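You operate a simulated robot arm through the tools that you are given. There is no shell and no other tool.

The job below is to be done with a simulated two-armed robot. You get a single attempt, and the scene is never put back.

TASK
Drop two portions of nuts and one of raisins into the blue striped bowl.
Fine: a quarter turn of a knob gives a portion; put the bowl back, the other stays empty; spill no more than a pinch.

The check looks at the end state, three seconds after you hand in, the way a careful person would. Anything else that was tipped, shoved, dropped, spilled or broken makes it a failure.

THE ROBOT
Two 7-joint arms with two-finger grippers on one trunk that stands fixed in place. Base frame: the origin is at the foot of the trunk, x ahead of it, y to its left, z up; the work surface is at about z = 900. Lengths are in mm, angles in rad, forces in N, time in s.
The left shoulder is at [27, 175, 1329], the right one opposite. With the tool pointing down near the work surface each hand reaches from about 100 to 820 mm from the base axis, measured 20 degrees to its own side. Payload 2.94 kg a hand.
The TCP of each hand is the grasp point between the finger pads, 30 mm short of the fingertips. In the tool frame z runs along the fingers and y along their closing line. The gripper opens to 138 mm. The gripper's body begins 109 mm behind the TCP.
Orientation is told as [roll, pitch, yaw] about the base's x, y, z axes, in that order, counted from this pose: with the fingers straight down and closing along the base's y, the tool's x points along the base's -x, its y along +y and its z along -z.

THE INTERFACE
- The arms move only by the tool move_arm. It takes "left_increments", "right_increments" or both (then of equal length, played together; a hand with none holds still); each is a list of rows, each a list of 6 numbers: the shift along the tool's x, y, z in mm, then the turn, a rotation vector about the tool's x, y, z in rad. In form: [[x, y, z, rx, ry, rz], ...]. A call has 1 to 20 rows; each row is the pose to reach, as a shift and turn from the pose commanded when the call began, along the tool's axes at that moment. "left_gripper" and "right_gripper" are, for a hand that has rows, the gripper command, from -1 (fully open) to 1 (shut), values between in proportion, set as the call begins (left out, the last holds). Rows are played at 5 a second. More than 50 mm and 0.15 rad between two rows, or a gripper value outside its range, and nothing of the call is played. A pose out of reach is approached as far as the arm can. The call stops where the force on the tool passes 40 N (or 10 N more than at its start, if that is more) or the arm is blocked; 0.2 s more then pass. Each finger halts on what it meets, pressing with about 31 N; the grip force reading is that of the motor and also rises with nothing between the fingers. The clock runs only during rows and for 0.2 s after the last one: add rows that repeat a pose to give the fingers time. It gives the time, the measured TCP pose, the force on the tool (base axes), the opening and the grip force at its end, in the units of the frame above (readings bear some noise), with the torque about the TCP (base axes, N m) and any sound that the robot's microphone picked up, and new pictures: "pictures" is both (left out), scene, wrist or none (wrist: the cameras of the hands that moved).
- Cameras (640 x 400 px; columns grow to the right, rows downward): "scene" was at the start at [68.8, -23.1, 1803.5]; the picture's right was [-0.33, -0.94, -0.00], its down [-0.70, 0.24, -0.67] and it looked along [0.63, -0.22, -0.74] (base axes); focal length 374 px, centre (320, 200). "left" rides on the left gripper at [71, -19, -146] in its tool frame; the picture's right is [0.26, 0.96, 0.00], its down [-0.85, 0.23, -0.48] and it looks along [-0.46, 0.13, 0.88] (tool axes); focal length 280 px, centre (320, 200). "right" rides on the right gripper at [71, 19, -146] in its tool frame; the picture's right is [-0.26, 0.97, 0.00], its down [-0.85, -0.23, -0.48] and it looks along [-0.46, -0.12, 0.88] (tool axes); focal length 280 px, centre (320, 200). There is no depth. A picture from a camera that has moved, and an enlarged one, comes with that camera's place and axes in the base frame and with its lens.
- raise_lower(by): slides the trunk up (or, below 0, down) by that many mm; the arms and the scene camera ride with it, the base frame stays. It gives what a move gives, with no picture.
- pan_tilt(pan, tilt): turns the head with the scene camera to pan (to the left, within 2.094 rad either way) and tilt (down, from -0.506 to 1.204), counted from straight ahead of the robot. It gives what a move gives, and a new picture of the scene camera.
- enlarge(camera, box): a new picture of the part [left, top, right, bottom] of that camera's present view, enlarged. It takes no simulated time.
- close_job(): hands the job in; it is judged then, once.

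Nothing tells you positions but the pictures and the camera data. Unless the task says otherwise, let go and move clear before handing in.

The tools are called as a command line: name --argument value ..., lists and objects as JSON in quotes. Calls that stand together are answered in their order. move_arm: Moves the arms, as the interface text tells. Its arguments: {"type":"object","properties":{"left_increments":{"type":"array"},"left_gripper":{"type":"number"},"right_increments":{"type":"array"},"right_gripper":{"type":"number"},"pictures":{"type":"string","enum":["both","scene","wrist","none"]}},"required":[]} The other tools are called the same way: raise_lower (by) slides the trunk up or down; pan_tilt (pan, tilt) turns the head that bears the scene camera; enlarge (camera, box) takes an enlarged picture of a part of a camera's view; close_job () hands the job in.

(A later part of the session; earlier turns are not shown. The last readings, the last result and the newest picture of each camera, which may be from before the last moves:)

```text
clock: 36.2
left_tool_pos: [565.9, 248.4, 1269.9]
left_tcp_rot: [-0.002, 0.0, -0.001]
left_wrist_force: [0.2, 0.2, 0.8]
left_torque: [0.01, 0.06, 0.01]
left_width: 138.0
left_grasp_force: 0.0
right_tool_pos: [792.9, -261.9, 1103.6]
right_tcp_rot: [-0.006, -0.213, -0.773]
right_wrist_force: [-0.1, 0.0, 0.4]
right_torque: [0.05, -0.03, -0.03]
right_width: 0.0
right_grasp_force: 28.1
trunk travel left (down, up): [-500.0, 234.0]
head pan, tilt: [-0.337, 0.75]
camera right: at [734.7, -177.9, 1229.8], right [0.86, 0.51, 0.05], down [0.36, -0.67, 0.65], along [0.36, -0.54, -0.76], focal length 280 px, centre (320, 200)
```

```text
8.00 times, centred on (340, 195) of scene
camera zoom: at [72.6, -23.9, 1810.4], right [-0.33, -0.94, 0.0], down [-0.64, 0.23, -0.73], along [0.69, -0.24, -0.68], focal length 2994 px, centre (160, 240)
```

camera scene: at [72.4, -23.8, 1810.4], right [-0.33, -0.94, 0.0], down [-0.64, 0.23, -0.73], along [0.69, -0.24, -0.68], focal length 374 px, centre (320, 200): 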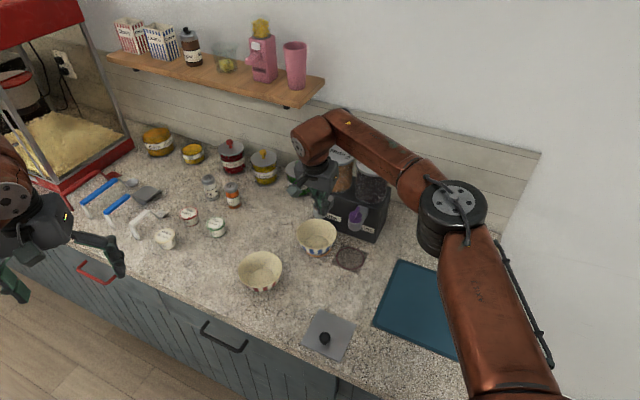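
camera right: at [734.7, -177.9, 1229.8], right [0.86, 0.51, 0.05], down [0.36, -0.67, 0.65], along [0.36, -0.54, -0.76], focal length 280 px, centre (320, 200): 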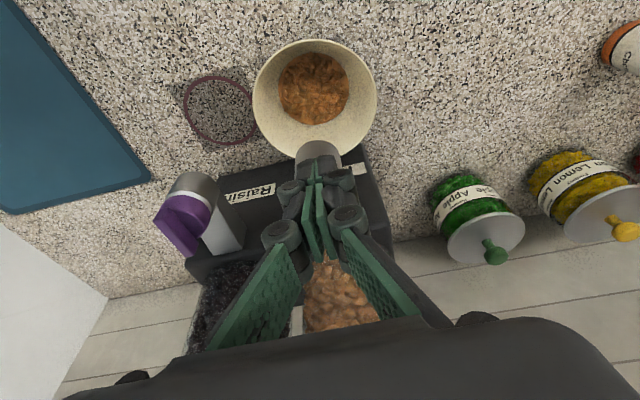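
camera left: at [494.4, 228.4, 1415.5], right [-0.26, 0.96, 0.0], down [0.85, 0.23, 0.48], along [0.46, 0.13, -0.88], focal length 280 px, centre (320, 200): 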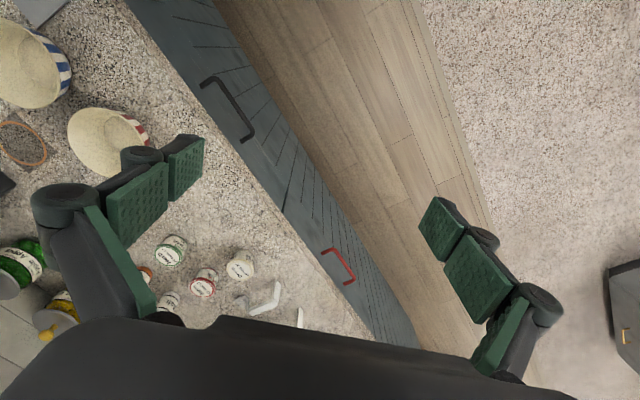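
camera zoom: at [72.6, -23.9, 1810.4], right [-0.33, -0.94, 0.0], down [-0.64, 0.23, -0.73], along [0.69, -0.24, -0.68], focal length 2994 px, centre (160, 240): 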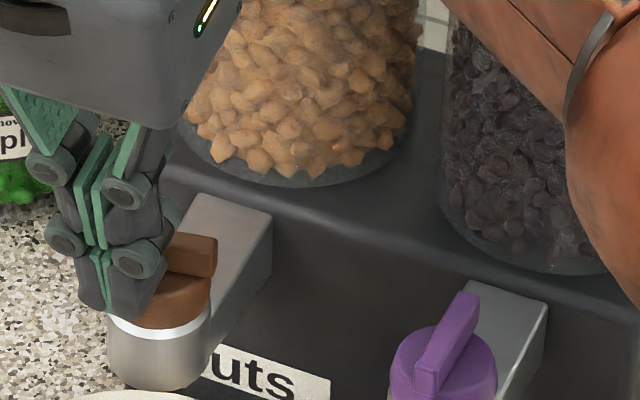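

One portion of nuts dropped into the bowl with no visible spill, and the bar now sits at about 80–90°. I'll back off and see whether the return quarter turn also gives a portion, checking the bowl at each step. First I move the tips to the front right of the bar.

move_arm --right_increments '[[3.9, 0, -0.9, 0, 0, 0], [7.8, 0, -1.7, 0, 0, 0], [7.8, -10, -1.7, 0, 0, 0], [7.8, -20, -1.7, 0, 0, 0], [7.8, -30, -1.7, 0, 0, 0], [7.8, -30, -1.7, 0, 0, 0]]' --pictures "both"

enlarge --camera "right" --box '[220, 40, 440, 200]'

enlarge --camera "scene" --box '[300, 170, 380, 220]'

enlarge --camera "scene" --box '[280, 210, 380, 280]'

```text
clock: 37.6
left_tool_pos: [566.6, 248.4, 1270.2]
left_tcp_rot: [0.0, -0.001, 0.0]
left_wrist_force: [-0.4, 0.1, -0.3]
left_torque: [0.0, -0.01, -0.01]
left_width: 137.9
left_grasp_force: 0.0
right_tool_pos: [765.8, -276.9, 1103.8]
right_tcp_rot: [-0.006, -0.214, -0.772]
right_wrist_force: [-0.2, 0.0, 0.1]
right_torque: [0.01, -0.01, -0.03]
right_width: 0.0
right_grasp_force: 27.9
trunk travel left (down, up): [-500.0, 234.0]
head pan, tilt: [-0.337, 0.75]
camera scene: at [72.9, -23.6, 1810.4], right [-0.33, -0.94, 0.0], down [-0.64, 0.23, -0.73], along [0.69, -0.24, -0.68], focal length 374 px, centre (320, 200)
camera right: at [708.0, -193.7, 1230.3], right [0.86, 0.51, 0.05], down [0.36, -0.67, 0.65], along [0.36, -0.54, -0.76], focal length 280 px, centre (320, 200)
```

scene: 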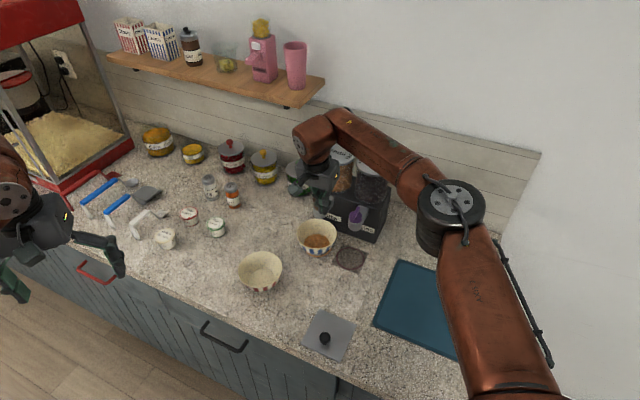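
right: 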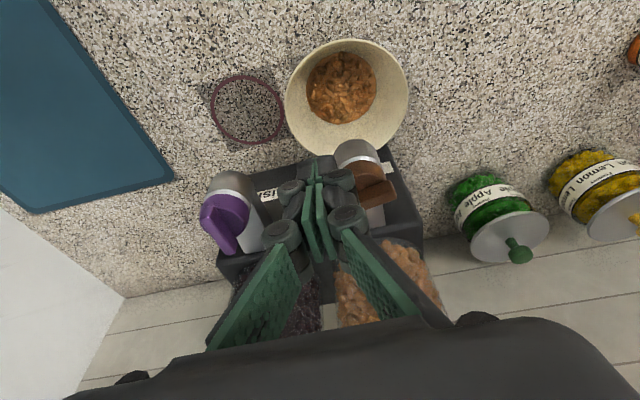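

```text
2.50 times, centred on (330, 120) of right
camera zoom: at [708.0, -193.7, 1230.3], right [0.86, 0.51, 0.05], down [0.36, -0.67, 0.65], along [0.36, -0.54, -0.76], focal length 701 px, centre (295, 400)
```

zoom: 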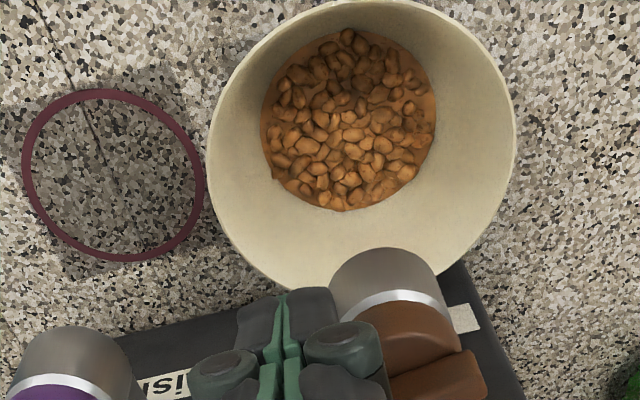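

```text
8.00 times, centred on (340, 195) of scene
camera zoom: at [72.9, -23.6, 1810.4], right [-0.33, -0.94, 0.0], down [-0.64, 0.23, -0.73], along [0.69, -0.24, -0.68], focal length 2994 px, centre (160, 240)
```

zoom: 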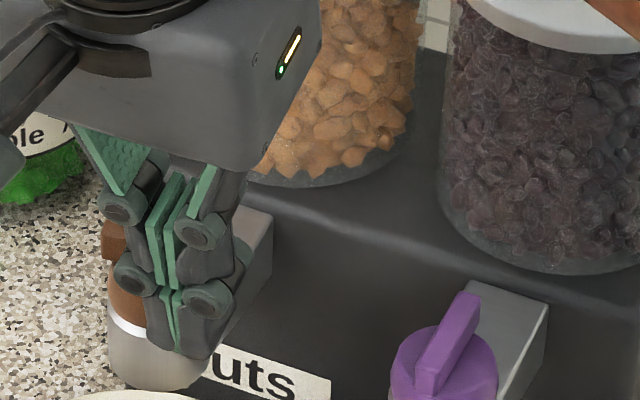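

```text
5.71 times, centred on (330, 245) of scene
camera zoom: at [72.9, -23.6, 1810.4], right [-0.33, -0.94, 0.0], down [-0.64, 0.23, -0.73], along [0.69, -0.24, -0.68], focal length 2139 px, centre (263, -57)
```

zoom: 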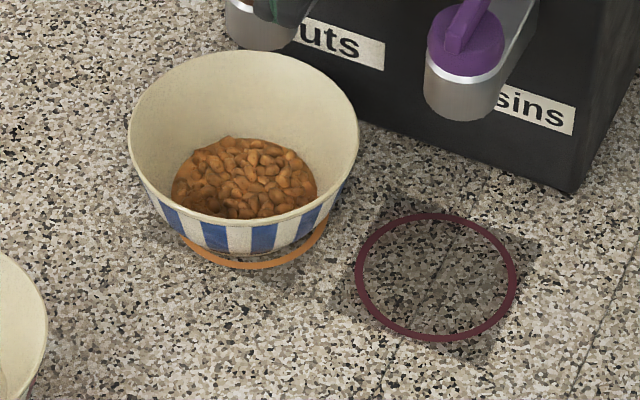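

The first portion landed cleanly and the bar is now at about 90°. I'm pushing its right-hand end towards the box (counter-clockwise) in small steps, watching the bowl.

move_arm --right_increments '[[-4, -0.4, 0.9, 0, 0, 0], [-7.9, -0.8, 1.7, 0, 0, 0], [-12, -1.4, 2, 0, 0, 0], [-16.1, -0.9, 2.1, 0, 0, 0], [-19.8, 0.7, 2.8, 0, 0, 0], [-19.8, 0.7, 2.8, 0, 0, 0]]' --pictures "wrist"

enlarge --camera "right" --box '[220, 40, 440, 200]'

enlarge --camera "scene" --box '[300, 170, 380, 220]'

```text
clock: 39.0
left_tool_pos: [566.6, 248.2, 1270.7]
left_tcp_rot: [-0.001, -0.001, 0.0]
left_wrist_force: [0.4, 0.2, -0.1]
left_torque: [-0.01, -0.04, 0.0]
left_width: 137.9
left_grasp_force: 0.2
right_tool_pos: [781.4, -292.7, 1104.0]
right_tcp_rot: [-0.006, -0.216, -0.77]
right_wrist_force: [0.1, 0.6, 0.6]
right_torque: [-0.03, 0.0, 0.01]
right_width: 0.0
right_grasp_force: 28.1
trunk travel left (down, up): [-500.0, 234.0]
head pan, tilt: [-0.337, 0.75]
camera right: at [722.9, -207.4, 1232.0], right [0.86, 0.51, 0.05], down [0.36, -0.67, 0.65], along [0.36, -0.54, -0.76], focal length 280 px, centre (320, 200)
```

right: 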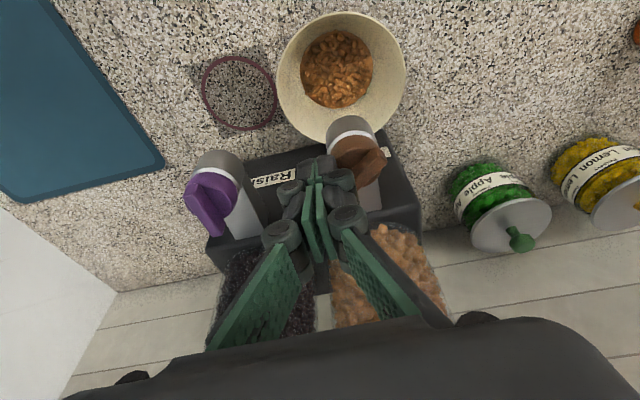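

```text
2.50 times, centred on (330, 120) of right
camera zoom: at [722.9, -207.4, 1232.0], right [0.86, 0.51, 0.05], down [0.36, -0.67, 0.65], along [0.36, -0.54, -0.76], focal length 701 px, centre (295, 400)
```

zoom: 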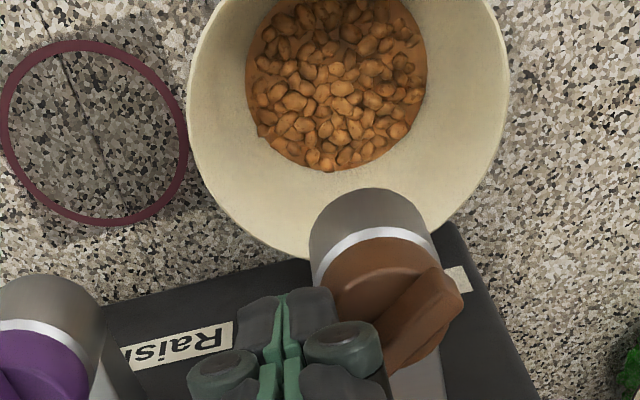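

```text
8.00 times, centred on (340, 195) of scene
camera zoom: at [72.5, -24.0, 1810.4], right [-0.33, -0.94, 0.0], down [-0.64, 0.23, -0.73], along [0.69, -0.24, -0.68], focal length 2994 px, centre (160, 240)
```

zoom: 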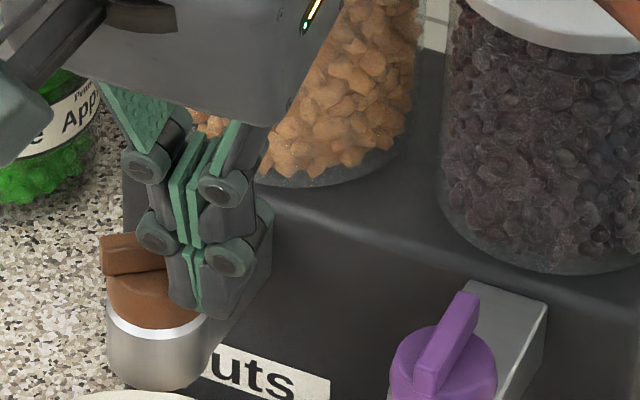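

The bar is halfway back, at about 45°, with negligible force. I'm continuing to complete the return quarter turn.

move_arm --right_increments '[[-3.1, 2.4, 0.7, 0, 0, 0], [-5.6, 5.6, 1.2, 0, 0, 0], [-6.7, 8.1, 1.5, 0, 0, 0], [-7.1, 9.4, 1.6, 0, 0, 0], [-7.1, 9.4, 1.6, 0, 0, 0], [-7.1, 9.4, 1.6, 0, 0, 0]]' --pictures "wrist"

enlarge --camera "right" --box '[220, 20, 440, 180]'

enlarge --camera "scene" --box '[290, 170, 390, 250]'

```text
clock: 40.4
left_tool_pos: [564.8, 248.6, 1270.4]
left_tcp_rot: [-0.001, -0.001, -0.001]
left_wrist_force: [0.7, -1.2, -0.7]
left_torque: [0.04, 0.01, -0.03]
left_width: 138.3
left_grasp_force: 0.1
right_tool_pos: [791.7, -290.2, 1104.8]
right_tcp_rot: [-0.007, -0.214, -0.774]
right_wrist_force: [-4.2, -2.5, 0.1]
right_torque: [-0.03, 0.05, -0.03]
right_width: 0.1
right_grasp_force: 28.5
trunk travel left (down, up): [-500.0, 234.0]
head pan, tilt: [-0.337, 0.75]
camera right: at [734.0, -206.1, 1231.8], right [0.86, 0.51, 0.05], down [0.36, -0.67, 0.65], along [0.36, -0.54, -0.76], focal length 280 px, centre (320, 200)
```

right: 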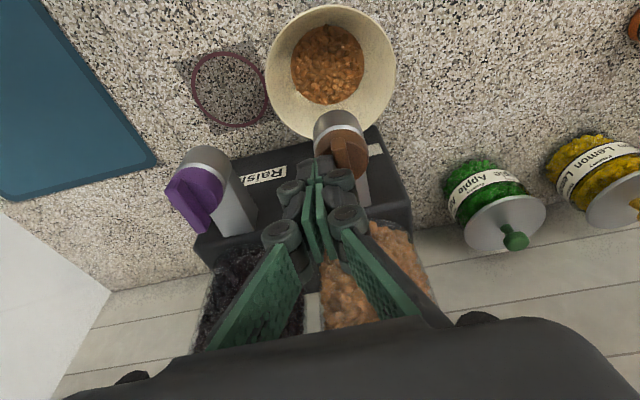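

```text
2.50 times, centred on (330, 100) of right
camera zoom: at [734.0, -206.1, 1231.8], right [0.86, 0.51, 0.05], down [0.36, -0.67, 0.65], along [0.36, -0.54, -0.76], focal length 701 px, centre (295, 450)
```

zoom: 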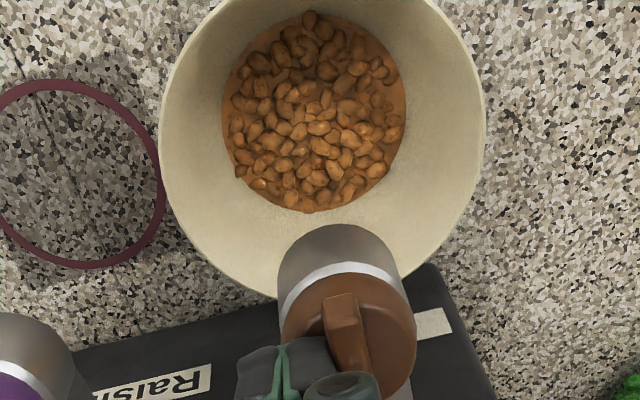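

```text
5.00 times, centred on (340, 210) of scene
camera zoom: at [71.9, -24.3, 1810.4], right [-0.33, -0.94, 0.0], down [-0.64, 0.23, -0.73], along [0.69, -0.24, -0.68], focal length 1871 px, centre (220, 150)
```

zoom: 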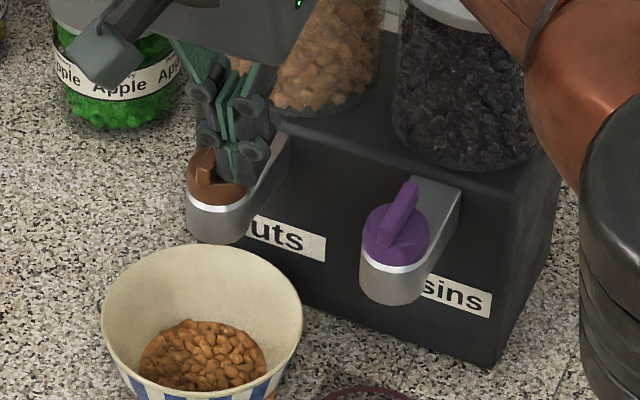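

The bar is back at the start, where a light 5 N contact suggests an end stop. No second portion fell, so the knob seems to dispense only on the clockwise turn. I'll slide back in front and repeat the clockwise push as far as 60°.

move_arm --right_increments '[[0, -4, 0, 0, 0, 0], [9.8, -4, -2.1, 0, 0, 0], [19.5, -4, -4.3, 0, 0, 0], [30.1, -4, -5, 0, 0, 0], [30.1, 1.6, -5, 0, 0, 0], [30.7, 5.7, -5.2, 0, 0, 0], [30.2, 9.7, -5, 0, 0, 0], [28.7, 13.5, -4.7, 0, 0, 0], [26.3, 16.7, -4.2, 0, 0, 0], [26.3, 16.7, -4.2, 0, 0, 0]]' --pictures "wrist"

enlarge --camera "right" --box '[220, 20, 440, 180]'

enlarge --camera "scene" --box '[290, 170, 390, 250]'

```text
clock: 42.6
left_tool_pos: [566.2, 247.6, 1269.7]
left_tcp_rot: [0.0, 0.0, 0.002]
left_wrist_force: [-0.1, 0.0, 0.2]
left_torque: [0.01, 0.02, 0.0]
left_width: 137.9
left_grasp_force: 0.1
right_tool_pos: [785.7, -259.2, 1103.7]
right_tcp_rot: [-0.007, -0.216, -0.771]
right_wrist_force: [-0.6, 0.1, 0.3]
right_torque: [0.0, -0.01, 0.0]
right_width: 0.0
right_grasp_force: 28.3
trunk travel left (down, up): [-500.0, 234.0]
head pan, tilt: [-0.337, 0.75]
camera right: at [727.0, -174.8, 1229.8], right [0.86, 0.51, 0.05], down [0.36, -0.67, 0.65], along [0.36, -0.54, -0.76], focal length 280 px, centre (320, 200)
```

right: 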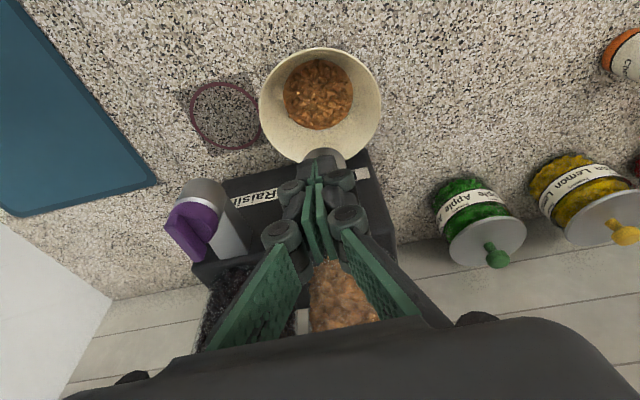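

```text
2.50 times, centred on (330, 100) of right
camera zoom: at [727.0, -174.8, 1229.8], right [0.86, 0.51, 0.05], down [0.36, -0.67, 0.65], along [0.36, -0.54, -0.76], focal length 701 px, centre (295, 450)
```

zoom: 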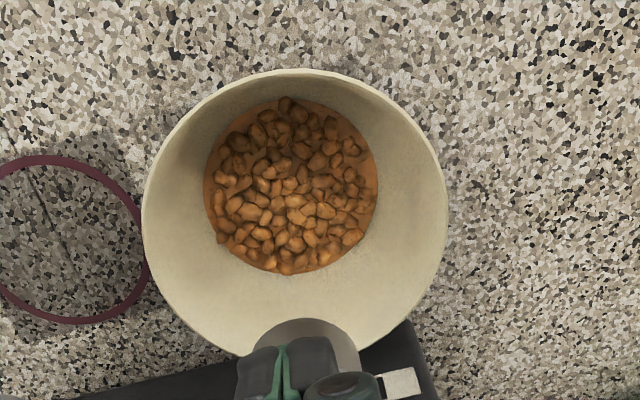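

```text
5.00 times, centred on (340, 210) of scene
camera zoom: at [72.5, -24.0, 1810.4], right [-0.33, -0.94, 0.0], down [-0.64, 0.23, -0.73], along [0.69, -0.24, -0.68], focal length 1871 px, centre (220, 150)
```

zoom: 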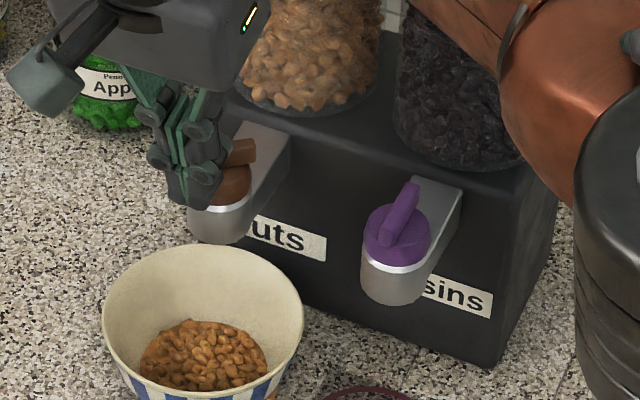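

The bar is at about 60° again with no premature drop. I'm finishing this clockwise quarter turn for the second portion.

move_arm --right_increments '[[-1.6, 1.4, 0.4, 0, 0, 0], [-3.1, 2.5, 0.7, 0, 0, 0], [-5, 3.4, 1.1, 0, 0, 0], [-6.8, 4.1, 1.5, 0, 0, 0], [-6.8, 4.1, 1.5, 0, 0, 0]]' --pictures "wrist"

enlarge --camera "right" --box '[220, 20, 440, 180]'

enlarge --camera "scene" --box '[290, 170, 390, 250]'

```text
clock: 43.8
left_tool_pos: [565.3, 249.1, 1269.9]
left_tcp_rot: [0.002, 0.0, -0.001]
left_wrist_force: [0.0, -0.4, 0.2]
left_torque: [-0.06, 0.01, 0.0]
left_width: 138.1
left_grasp_force: 0.1
right_tool_pos: [793.4, -261.8, 1104.2]
right_tcp_rot: [-0.006, -0.214, -0.771]
right_wrist_force: [-0.6, 0.3, 0.3]
right_torque: [0.03, 0.02, 0.02]
right_width: 0.1
right_grasp_force: 27.6
trunk travel left (down, up): [-500.0, 234.0]
head pan, tilt: [-0.337, 0.75]
camera right: at [735.0, -176.8, 1230.0], right [0.86, 0.51, 0.05], down [0.36, -0.67, 0.65], along [0.36, -0.54, -0.76], focal length 280 px, centre (320, 200)
```

right: 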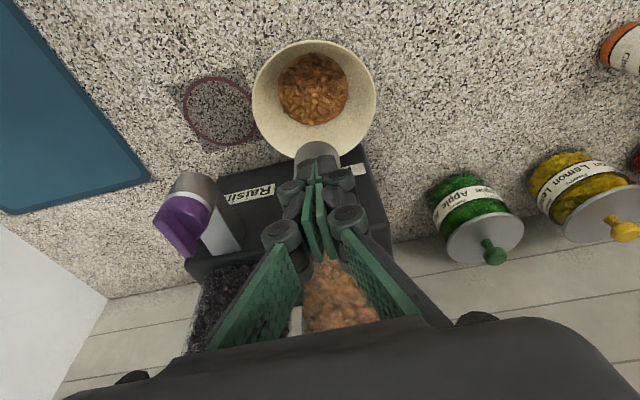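

```text
2.50 times, centred on (330, 100) of right
camera zoom: at [735.0, -176.8, 1230.0], right [0.86, 0.51, 0.05], down [0.36, -0.67, 0.65], along [0.36, -0.54, -0.76], focal length 701 px, centre (295, 450)
```

zoom: 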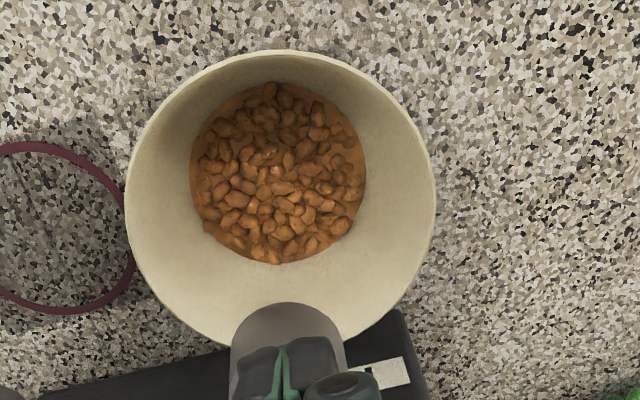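

```text
5.00 times, centred on (340, 210) of scene
camera zoom: at [72.6, -23.8, 1810.4], right [-0.33, -0.94, 0.0], down [-0.64, 0.23, -0.73], along [0.69, -0.24, -0.68], focal length 1871 px, centre (220, 150)
```

zoom: 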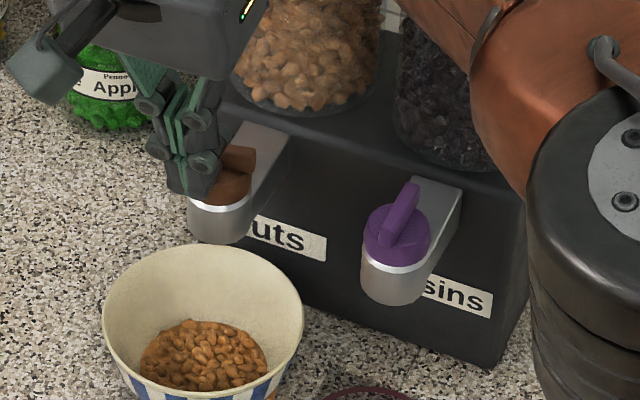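

The fill level hasn't changed, so the return and repeat didn't count and the knob probably has to go on in the same direction past 90°. I'll move the tips around the right side to behind the bar's right end, so I can keep turning it clockwise.

move_arm --right_increments '[[5.6, 0, -2.8, 0, 0, 0], [13.4, -10, -4.5, 0, 0, 0], [13.4, -25, -4.5, 0, 0, 0], [13.4, -45, -4.5, 0, 0, 0], [-1.3, -50, -1.3, 0, 0, 0], [-15.9, -50, 1.9, 0, 0, 0], [-31.6, -50, 5.3, 0, 0, 0], [-37.4, -50, 6.6, 0, 0, 0], [-37.4, -50, 6.6, 0, 0, 0]]' --pictures "both"

enlarge --camera "right" --box '[220, 40, 440, 200]'

enlarge --camera "scene" --box '[290, 170, 390, 250]'

```text
clock: 45.8
left_tool_pos: [566.0, 248.7, 1270.1]
left_tcp_rot: [0.0, 0.0, 0.002]
left_wrist_force: [1.1, 0.6, -0.2]
left_torque: [-0.03, 0.04, -0.04]
left_width: 138.0
left_grasp_force: 0.2
right_tool_pos: [785.5, -324.4, 1105.2]
right_tcp_rot: [-0.006, -0.214, -0.773]
right_wrist_force: [0.2, 0.3, -1.3]
right_torque: [-0.01, -0.01, 0.01]
right_width: 0.1
right_grasp_force: 28.1
trunk travel left (down, up): [-500.0, 234.0]
head pan, tilt: [-0.337, 0.75]
camera scene: at [72.5, -24.2, 1810.4], right [-0.33, -0.94, 0.0], down [-0.64, 0.23, -0.73], along [0.69, -0.24, -0.68], focal length 374 px, centre (320, 200)
camera right: at [727.3, -239.4, 1232.1], right [0.86, 0.51, 0.05], down [0.36, -0.67, 0.65], along [0.36, -0.54, -0.76], focal length 280 px, centre (320, 200)
```

scene: 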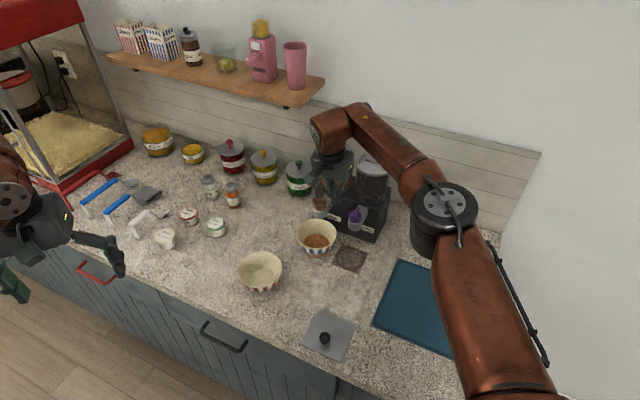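
right: 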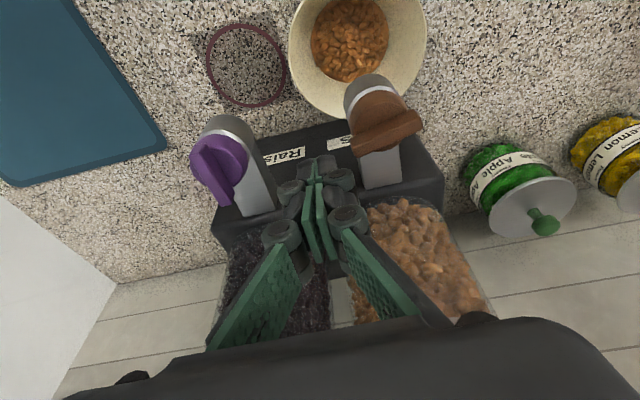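

```text
2.50 times, centred on (330, 120) of right
camera zoom: at [727.3, -239.4, 1232.1], right [0.86, 0.51, 0.05], down [0.36, -0.67, 0.65], along [0.36, -0.54, -0.76], focal length 701 px, centre (295, 400)
```

zoom: 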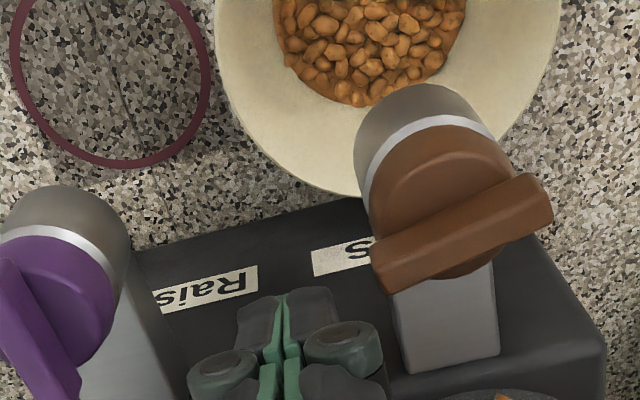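

```text
5.00 times, centred on (340, 210) of scene
camera zoom: at [72.5, -24.2, 1810.4], right [-0.33, -0.94, 0.0], down [-0.64, 0.23, -0.73], along [0.69, -0.24, -0.68], focal length 1871 px, centre (220, 150)
```

zoom: 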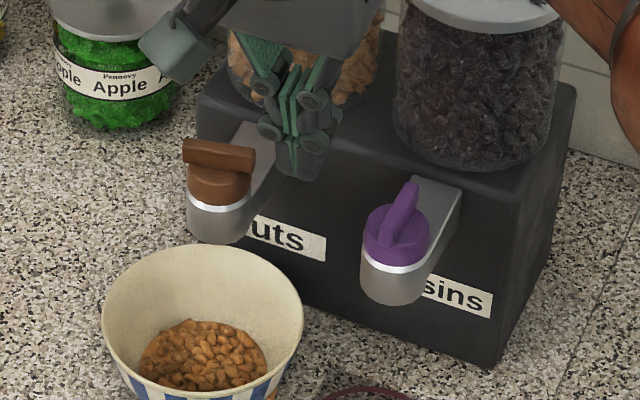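

I have a clear view now: the bar is at about 79° with its pivot at (806, -282.5). The tips are behind its right end, so I'm pushing towards the front to continue clockwise, stopping near 135°.

move_arm --right_increments '[[-1.2, 9.7, 0.3, 0, 0, 0], [-1.2, 19.7, 0.3, 0, 0, 0], [4.5, 19.7, -1, 0, 0, 0], [8.5, 19.1, -1.9, 0, 0, 0], [12.4, 19.6, -2.7, 0, 0, 0], [16.1, 21.2, -3.5, 0, 0, 0], [16.1, 21.2, -3.5, 0, 0, 0]]' --pictures "wrist"

enlarge --camera "right" --box '[220, 20, 440, 180]'

enlarge --camera "scene" --box '[290, 170, 390, 250]'

```text
clock: 47.4
left_tool_pos: [567.0, 245.9, 1270.0]
left_tcp_rot: [0.001, 0.0, 0.0]
left_wrist_force: [0.7, -0.1, -0.1]
left_torque: [0.05, -0.01, -0.03]
left_width: 138.0
left_grasp_force: 0.2
right_tool_pos: [788.6, -298.5, 1105.1]
right_tcp_rot: [-0.002, -0.213, -0.774]
right_wrist_force: [-0.3, -1.7, -0.5]
right_torque: [0.12, 0.0, 0.04]
right_width: 0.0
right_grasp_force: 28.5
trunk travel left (down, up): [-500.0, 234.0]
head pan, tilt: [-0.337, 0.75]
camera right: at [730.6, -214.0, 1232.0], right [0.86, 0.51, 0.05], down [0.36, -0.67, 0.65], along [0.37, -0.53, -0.76], focal length 280 px, centre (320, 200)
```

right: 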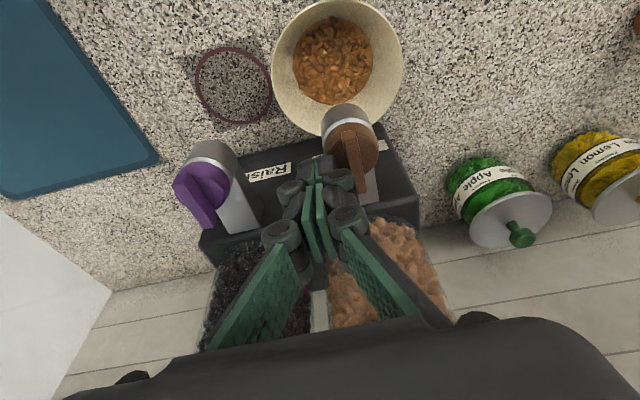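

```text
2.50 times, centred on (330, 100) of right
camera zoom: at [730.6, -214.0, 1232.0], right [0.86, 0.51, 0.05], down [0.36, -0.67, 0.65], along [0.37, -0.53, -0.76], focal length 701 px, centre (295, 450)
```

zoom: 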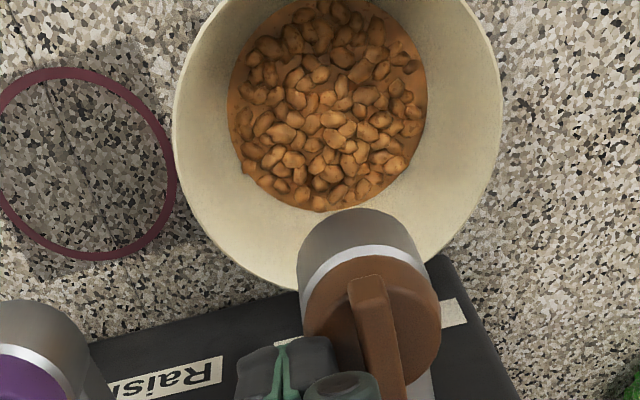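

```text
5.00 times, centred on (340, 210) of scene
camera zoom: at [73.5, -25.7, 1810.3], right [-0.33, -0.94, 0.0], down [-0.64, 0.22, -0.73], along [0.69, -0.24, -0.68], focal length 1871 px, centre (220, 150)
```

zoom: 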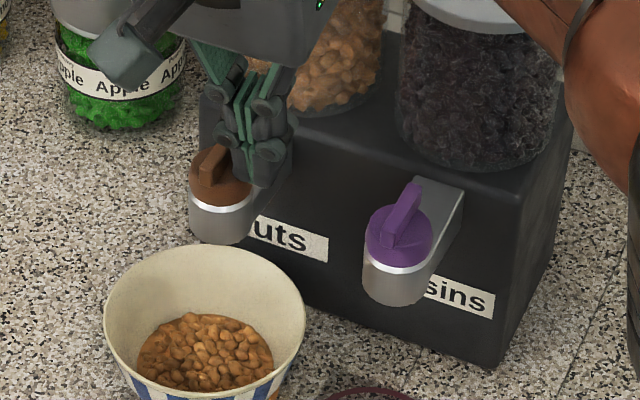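

The fill level is higher, so a second portion has dropped, and the bar is in line with the depth direction again. I'm holding still to re-read the forces and confirm the state.

move_arm --right_increments '[[0, 0, 0, 0, 0, 0], [0, 0, 0, 0, 0, 0]]' --pictures "both"

enlarge --camera "scene" --box '[280, 210, 380, 280]'

enlarge --camera "right" --box '[220, 0, 440, 160]'

```text
clock: 48.0
left_tool_pos: [565.2, 246.9, 1269.9]
left_tcp_rot: [0.001, 0.001, -0.001]
left_wrist_force: [0.4, 0.1, 0.2]
left_torque: [0.0, -0.01, 0.03]
left_width: 137.5
left_grasp_force: 0.0
right_tool_pos: [788.3, -298.1, 1104.9]
right_tcp_rot: [-0.006, -0.212, -0.773]
right_wrist_force: [0.9, 0.0, -0.5]
right_torque: [0.04, -0.03, -0.02]
right_width: 0.0
right_grasp_force: 28.3
trunk travel left (down, up): [-500.0, 234.0]
head pan, tilt: [-0.337, 0.75]
camera scene: at [72.2, -25.3, 1810.4], right [-0.33, -0.94, 0.0], down [-0.64, 0.23, -0.73], along [0.69, -0.24, -0.68], focal length 374 px, centre (320, 200)
camera right: at [730.1, -213.9, 1231.8], right [0.86, 0.51, 0.05], down [0.36, -0.67, 0.65], along [0.36, -0.54, -0.76], focal length 280 px, centre (320, 200)
```

scene: 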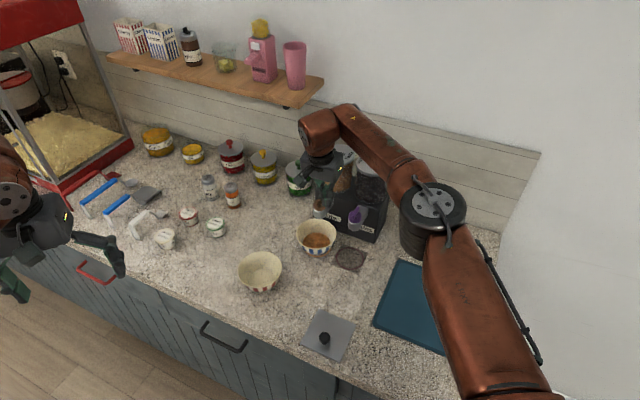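
right: 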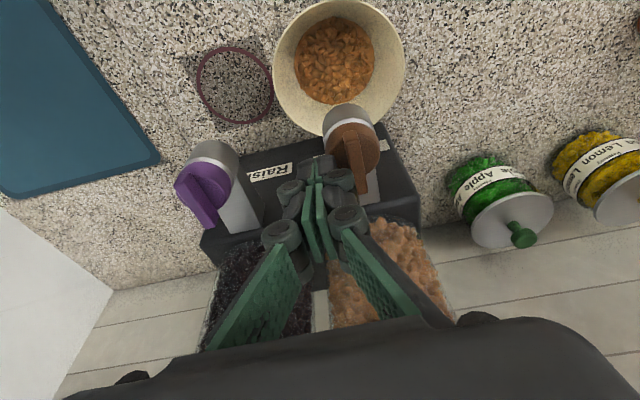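

```text
5.71 times, centred on (330, 245) of scene
camera zoom: at [72.2, -25.3, 1810.4], right [-0.33, -0.94, 0.0], down [-0.64, 0.23, -0.73], along [0.69, -0.24, -0.68], focal length 2139 px, centre (263, -57)
```

zoom: 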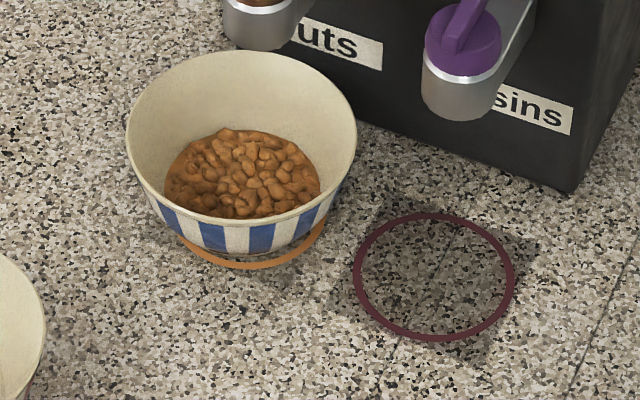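

```text
2.50 times, centred on (330, 80) of right
camera zoom: at [730.1, -213.9, 1231.8], right [0.86, 0.51, 0.05], down [0.36, -0.67, 0.65], along [0.36, -0.54, -0.76], focal length 701 px, centre (295, 500)
```

zoom: 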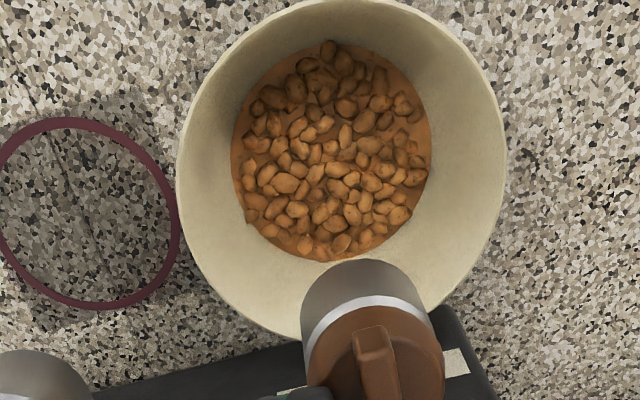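

Exactly two nut portions are in: the level rose by equal steps of about 6 mm each, with no spill. I'm retracting the fingertips upward, away from the knob.

move_arm --right_increments '[[0, 0, -30, 0, 0, 0], [0, 0, -65, 0, 0, 0], [5, 0, -100, 0, 0, 0], [35, 0, -130, 0, 0, 0], [70, 0, -150, 0, 0, 0], [70, 0, -150, 0, 0, 0]]' --pictures "both"

enlarge --camera "right" --box '[200, 40, 440, 220]'

enlarge --camera "scene" --box '[280, 130, 400, 260]'

```text
clock: 49.4
left_tool_pos: [565.8, 247.9, 1269.3]
left_tcp_rot: [0.001, -0.001, 0.0]
left_wrist_force: [-0.3, 0.3, -0.3]
left_torque: [0.03, 0.04, -0.01]
left_width: 138.0
left_grasp_force: 0.1
right_tool_pos: [717.7, -227.3, 1237.8]
right_tcp_rot: [-0.006, -0.213, -0.773]
right_wrist_force: [0.2, 0.7, 0.6]
right_torque: [0.0, 0.02, 0.01]
right_width: 0.0
right_grasp_force: 28.3
trunk travel left (down, up): [-500.0, 234.0]
head pan, tilt: [-0.337, 0.75]
camera scene: at [73.3, -24.7, 1810.3], right [-0.33, -0.94, 0.0], down [-0.64, 0.23, -0.73], along [0.69, -0.24, -0.68], focal length 374 px, centre (320, 200)
camera right: at [659.7, -142.6, 1363.7], right [0.86, 0.51, 0.05], down [0.36, -0.67, 0.65], along [0.36, -0.54, -0.76], focal length 280 px, centre (320, 200)
```

scene: 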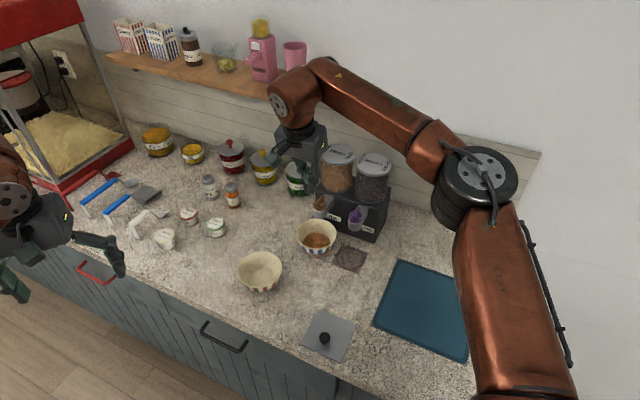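
right: 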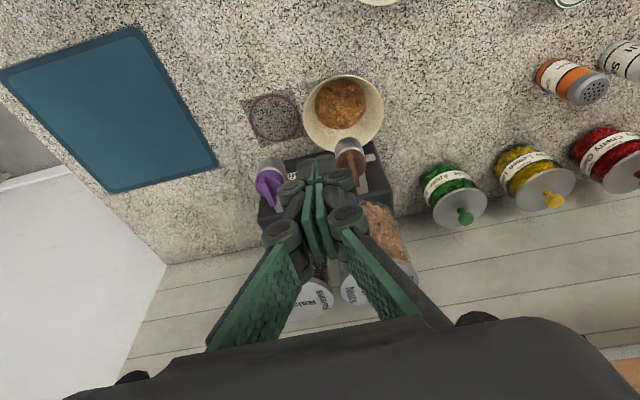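

```text
2.22 times, centred on (320, 130) of right
camera zoom: at [659.7, -142.6, 1363.7], right [0.86, 0.51, 0.05], down [0.36, -0.67, 0.65], along [0.36, -0.54, -0.76], focal length 623 px, centre (320, 356)
```

zoom: 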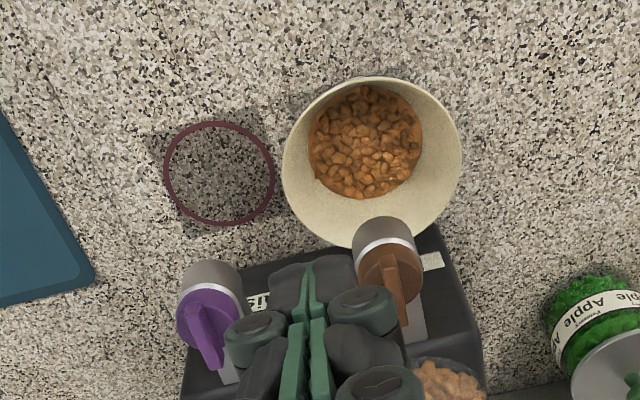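

```text
3.08 times, centred on (340, 195) of scene
camera zoom: at [73.3, -24.7, 1810.3], right [-0.33, -0.94, 0.0], down [-0.64, 0.23, -0.73], along [0.69, -0.24, -0.68], focal length 1152 px, centre (258, 215)
```

zoom: 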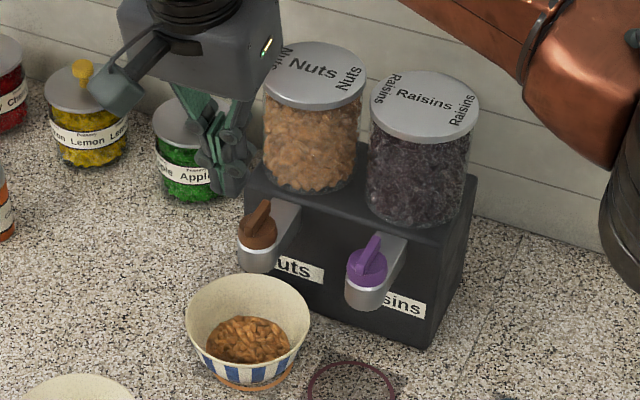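

Everything looks undisturbed. Next I'll reorient the hand to the bowl-pinch pose (yaw 0.25, lean 0.44) in open space and then lower the trunk.

move_arm --right_increments '[[6.6, 2.4, -0.8, 0.0323, -0.0036, -0.1155], [13.3, 4.8, -1.5, 0.0647, -0.0073, -0.231], [19.9, 7.2, -2.3, 0.097, -0.0109, -0.3465], [26.6, 9.6, -3, 0.1293, -0.0146, -0.462], [33.2, 12.1, -3.8, 0.1617, -0.0182, -0.5774], [39.9, 14.5, -4.5, 0.194, -0.0219, -0.6929], [46.5, 16.9, -5.3, 0.2263, -0.0255, -0.8084], [53.2, 19.3, -6, 0.2587, -0.0292, -0.9239], [59.8, 21.7, -6.8, 0.291, -0.0328, -1.0394], [59.8, 21.7, -6.8, 0.291, -0.0328, -1.0394]]' --right_gripper 0.45 --pictures "scene"

```text
clock: 51.6
left_tool_pos: [566.6, 249.1, 1269.6]
left_tcp_rot: [0.001, -0.001, 0.0]
left_wrist_force: [-0.2, 0.3, 0.7]
left_torque: [0.03, 0.0, 0.0]
left_width: 138.1
left_grasp_force: 0.1
right_tool_pos: [689.7, -170.2, 1229.3]
right_tcp_rot: [-0.444, 0.008, 0.251]
right_wrist_force: [-0.2, -0.2, 1.0]
right_torque: [0.03, 0.0, 0.01]
right_width: 38.0
right_grasp_force: 0.0
trunk travel left (down, up): [-500.0, 234.0]
head pan, tilt: [-0.337, 0.75]
camera scene: at [72.7, -24.3, 1810.4], right [-0.33, -0.94, 0.0], down [-0.64, 0.23, -0.73], along [0.69, -0.24, -0.68], focal length 374 px, centre (320, 200)
```

scene: 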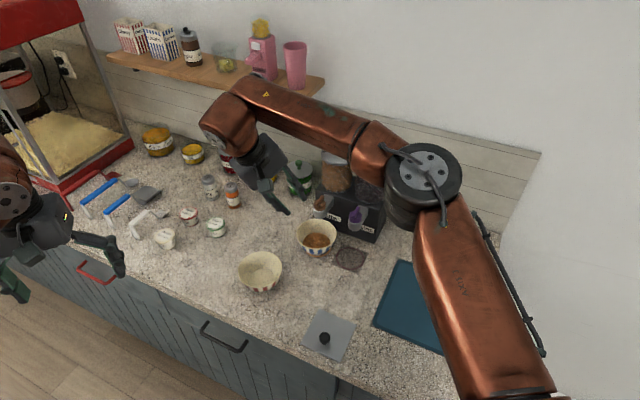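

The pose is reached. I'm lowering the trunk by 150 mm for reach at the bowl.

raise_lower --by -150

```text
clock: 53.3
left_tool_pos: [565.0, 247.9, 1120.4]
left_tcp_rot: [0.0, -0.003, -0.001]
left_wrist_force: [-0.6, -0.3, 0.9]
left_torque: [-0.04, -0.04, -0.02]
left_width: 138.1
left_grasp_force: 0.0
right_tool_pos: [687.7, -169.0, 1081.5]
right_tcp_rot: [-0.445, 0.005, 0.248]
right_wrist_force: [0.7, -0.4, 0.6]
right_torque: [-0.02, -0.05, -0.01]
right_width: 37.8
right_grasp_force: 0.0
trunk travel left (down, up): [-350.0, 384.0]
head pan, tilt: [-0.337, 0.75]
```

move_arm --right_increments '[[-19.6, -1.1, 0, 0, 0, 0], [-39.3, -2.2, 0.1, 0, 0, 0], [-58.9, -3.3, 0.1, 0, 0, 0], [-78.5, -4.4, 0.2, 0, 0, 0], [-78.5, -4.4, 0.2, 0, 0, 0]]' --pictures "both"

enlarge --camera "right" --box '[180, 60, 420, 260]'

```text
clock: 54.5
left_tool_pos: [565.9, 248.4, 1120.8]
left_tcp_rot: [0.0, -0.002, 0.001]
left_wrist_force: [0.0, 1.1, 0.8]
left_torque: [0.03, 0.0, 0.02]
left_width: 138.2
left_grasp_force: 0.0
right_tool_pos: [764.8, -155.5, 1082.5]
right_tcp_rot: [-0.444, 0.002, 0.247]
right_wrist_force: [0.4, -0.3, 0.7]
right_torque: [-0.01, -0.01, -0.01]
right_width: 38.1
right_grasp_force: 0.1
trunk travel left (down, up): [-350.0, 384.0]
head pan, tilt: [-0.337, 0.75]
camera scene: at [124.2, -24.5, 1660.2], right [-0.33, -0.94, 0.0], down [-0.64, 0.23, -0.73], along [0.69, -0.24, -0.68], focal length 374 px, centre (320, 200)
camera right: at [675.9, -95.8, 1204.7], right [0.04, 0.91, -0.42], down [0.82, 0.2, 0.53], along [0.56, -0.36, -0.74], focal length 280 px, centre (320, 200)
```

scene: 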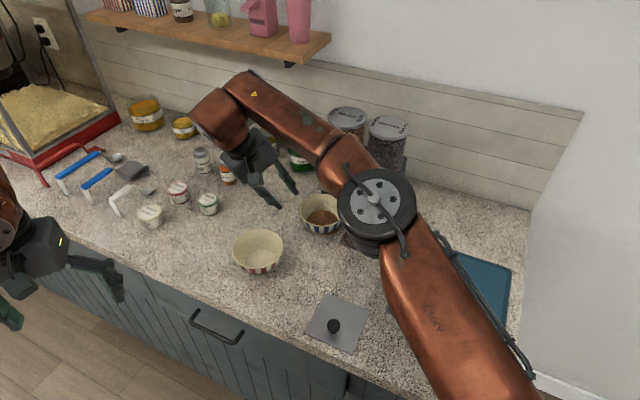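
right: 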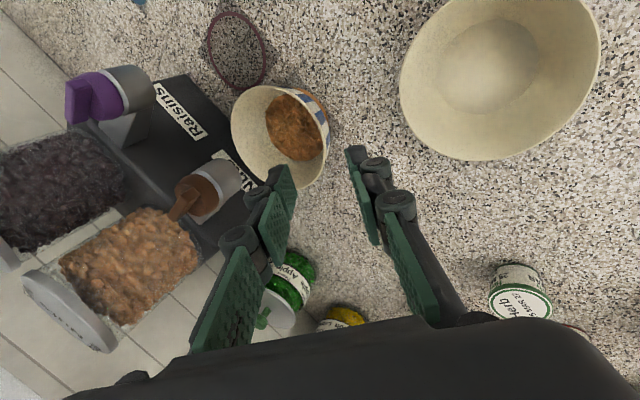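

```text
2.00 times, centred on (300, 160) of right
camera zoom: at [675.9, -95.8, 1204.7], right [0.04, 0.91, -0.42], down [0.82, 0.2, 0.53], along [0.56, -0.36, -0.74], focal length 561 px, centre (360, 280)
```

zoom: 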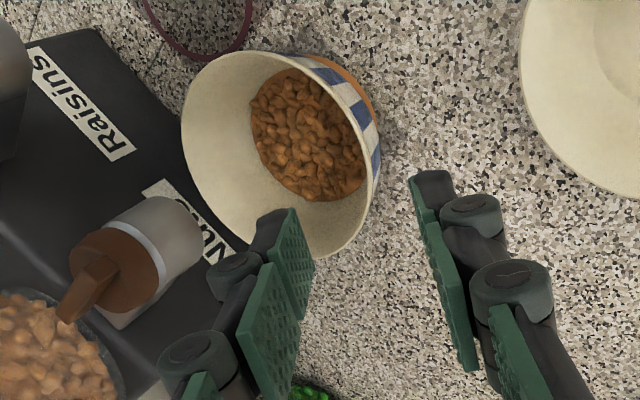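

move_arm --right_increments '[[-0.2, 0.3, 33, 0, 0, 0], [-0.5, 0.6, 66, 0, 0, 0], [-0.8, 0.9, 98, 0, 0, 0], [-0.9, 1.1, 115, 0, 0, 0], [-1, 1.2, 129.6, 0, 0, 0], [-1, 1.2, 129.6, 0, 0, 0]]' --pictures "both"

enlarge --camera "right" --box '[180, 60, 420, 260]'

enlarge --camera "scene" --box '[260, 150, 420, 260]'

```text
clock: 55.9
left_tool_pos: [565.7, 248.8, 1121.4]
left_tcp_rot: [0.0, -0.001, 0.001]
left_wrist_force: [0.0, -0.3, 0.0]
left_torque: [0.0, -0.02, 0.01]
left_width: 138.1
left_grasp_force: 0.1
right_tool_pos: [780.7, -207.9, 964.2]
right_tcp_rot: [-0.445, 0.005, 0.248]
right_wrist_force: [-0.2, 0.3, 0.2]
right_torque: [0.0, -0.03, 0.02]
right_width: 38.3
right_grasp_force: 0.0
trunk travel left (down, up): [-350.0, 384.0]
head pan, tilt: [-0.337, 0.75]
camera scene: at [123.9, -23.5, 1660.3], right [-0.33, -0.94, 0.0], down [-0.64, 0.22, -0.73], along [0.69, -0.24, -0.68], focal length 374 px, centre (320, 200)
camera right: at [692.6, -146.0, 1087.3], right [0.04, 0.91, -0.42], down [0.83, 0.21, 0.52], along [0.56, -0.36, -0.74], focal length 280 px, centre (320, 200)
```

scene: 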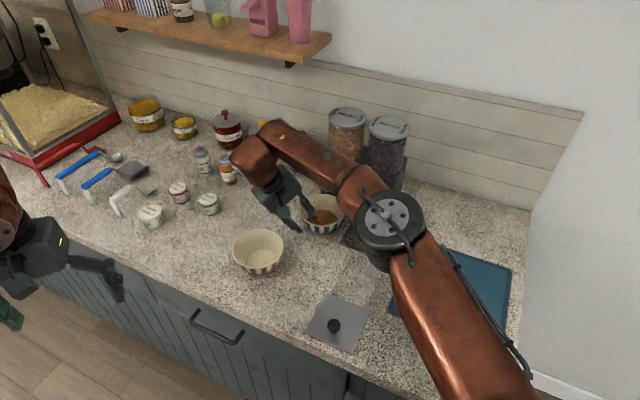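
right: 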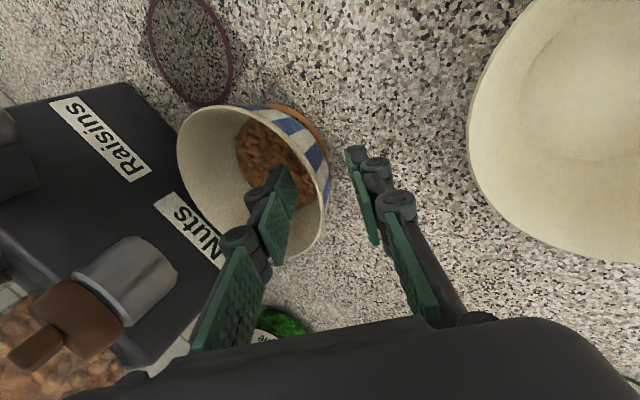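

```text
2.00 times, centred on (300, 160) of right
camera zoom: at [692.6, -146.0, 1087.3], right [0.04, 0.91, -0.42], down [0.83, 0.21, 0.52], along [0.56, -0.36, -0.74], focal length 561 px, centre (360, 280)
```

zoom: 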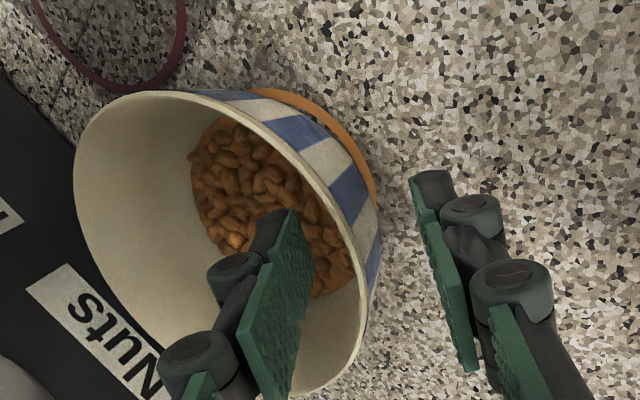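

```text
3.64 times, centred on (340, 205) of scene
camera zoom: at [123.9, -23.5, 1660.3], right [-0.33, -0.94, 0.0], down [-0.64, 0.22, -0.73], along [0.69, -0.24, -0.68], focal length 1361 px, centre (247, 182)
```

zoom: 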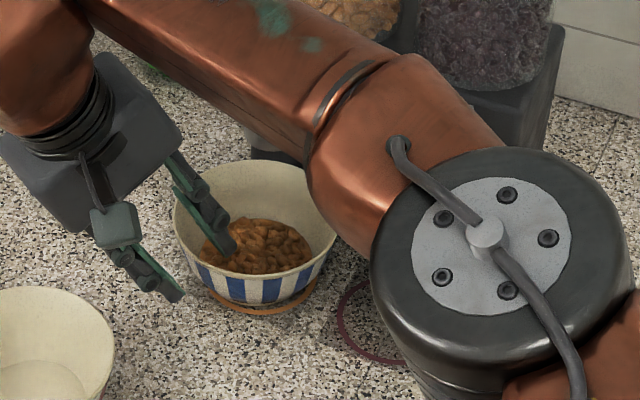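

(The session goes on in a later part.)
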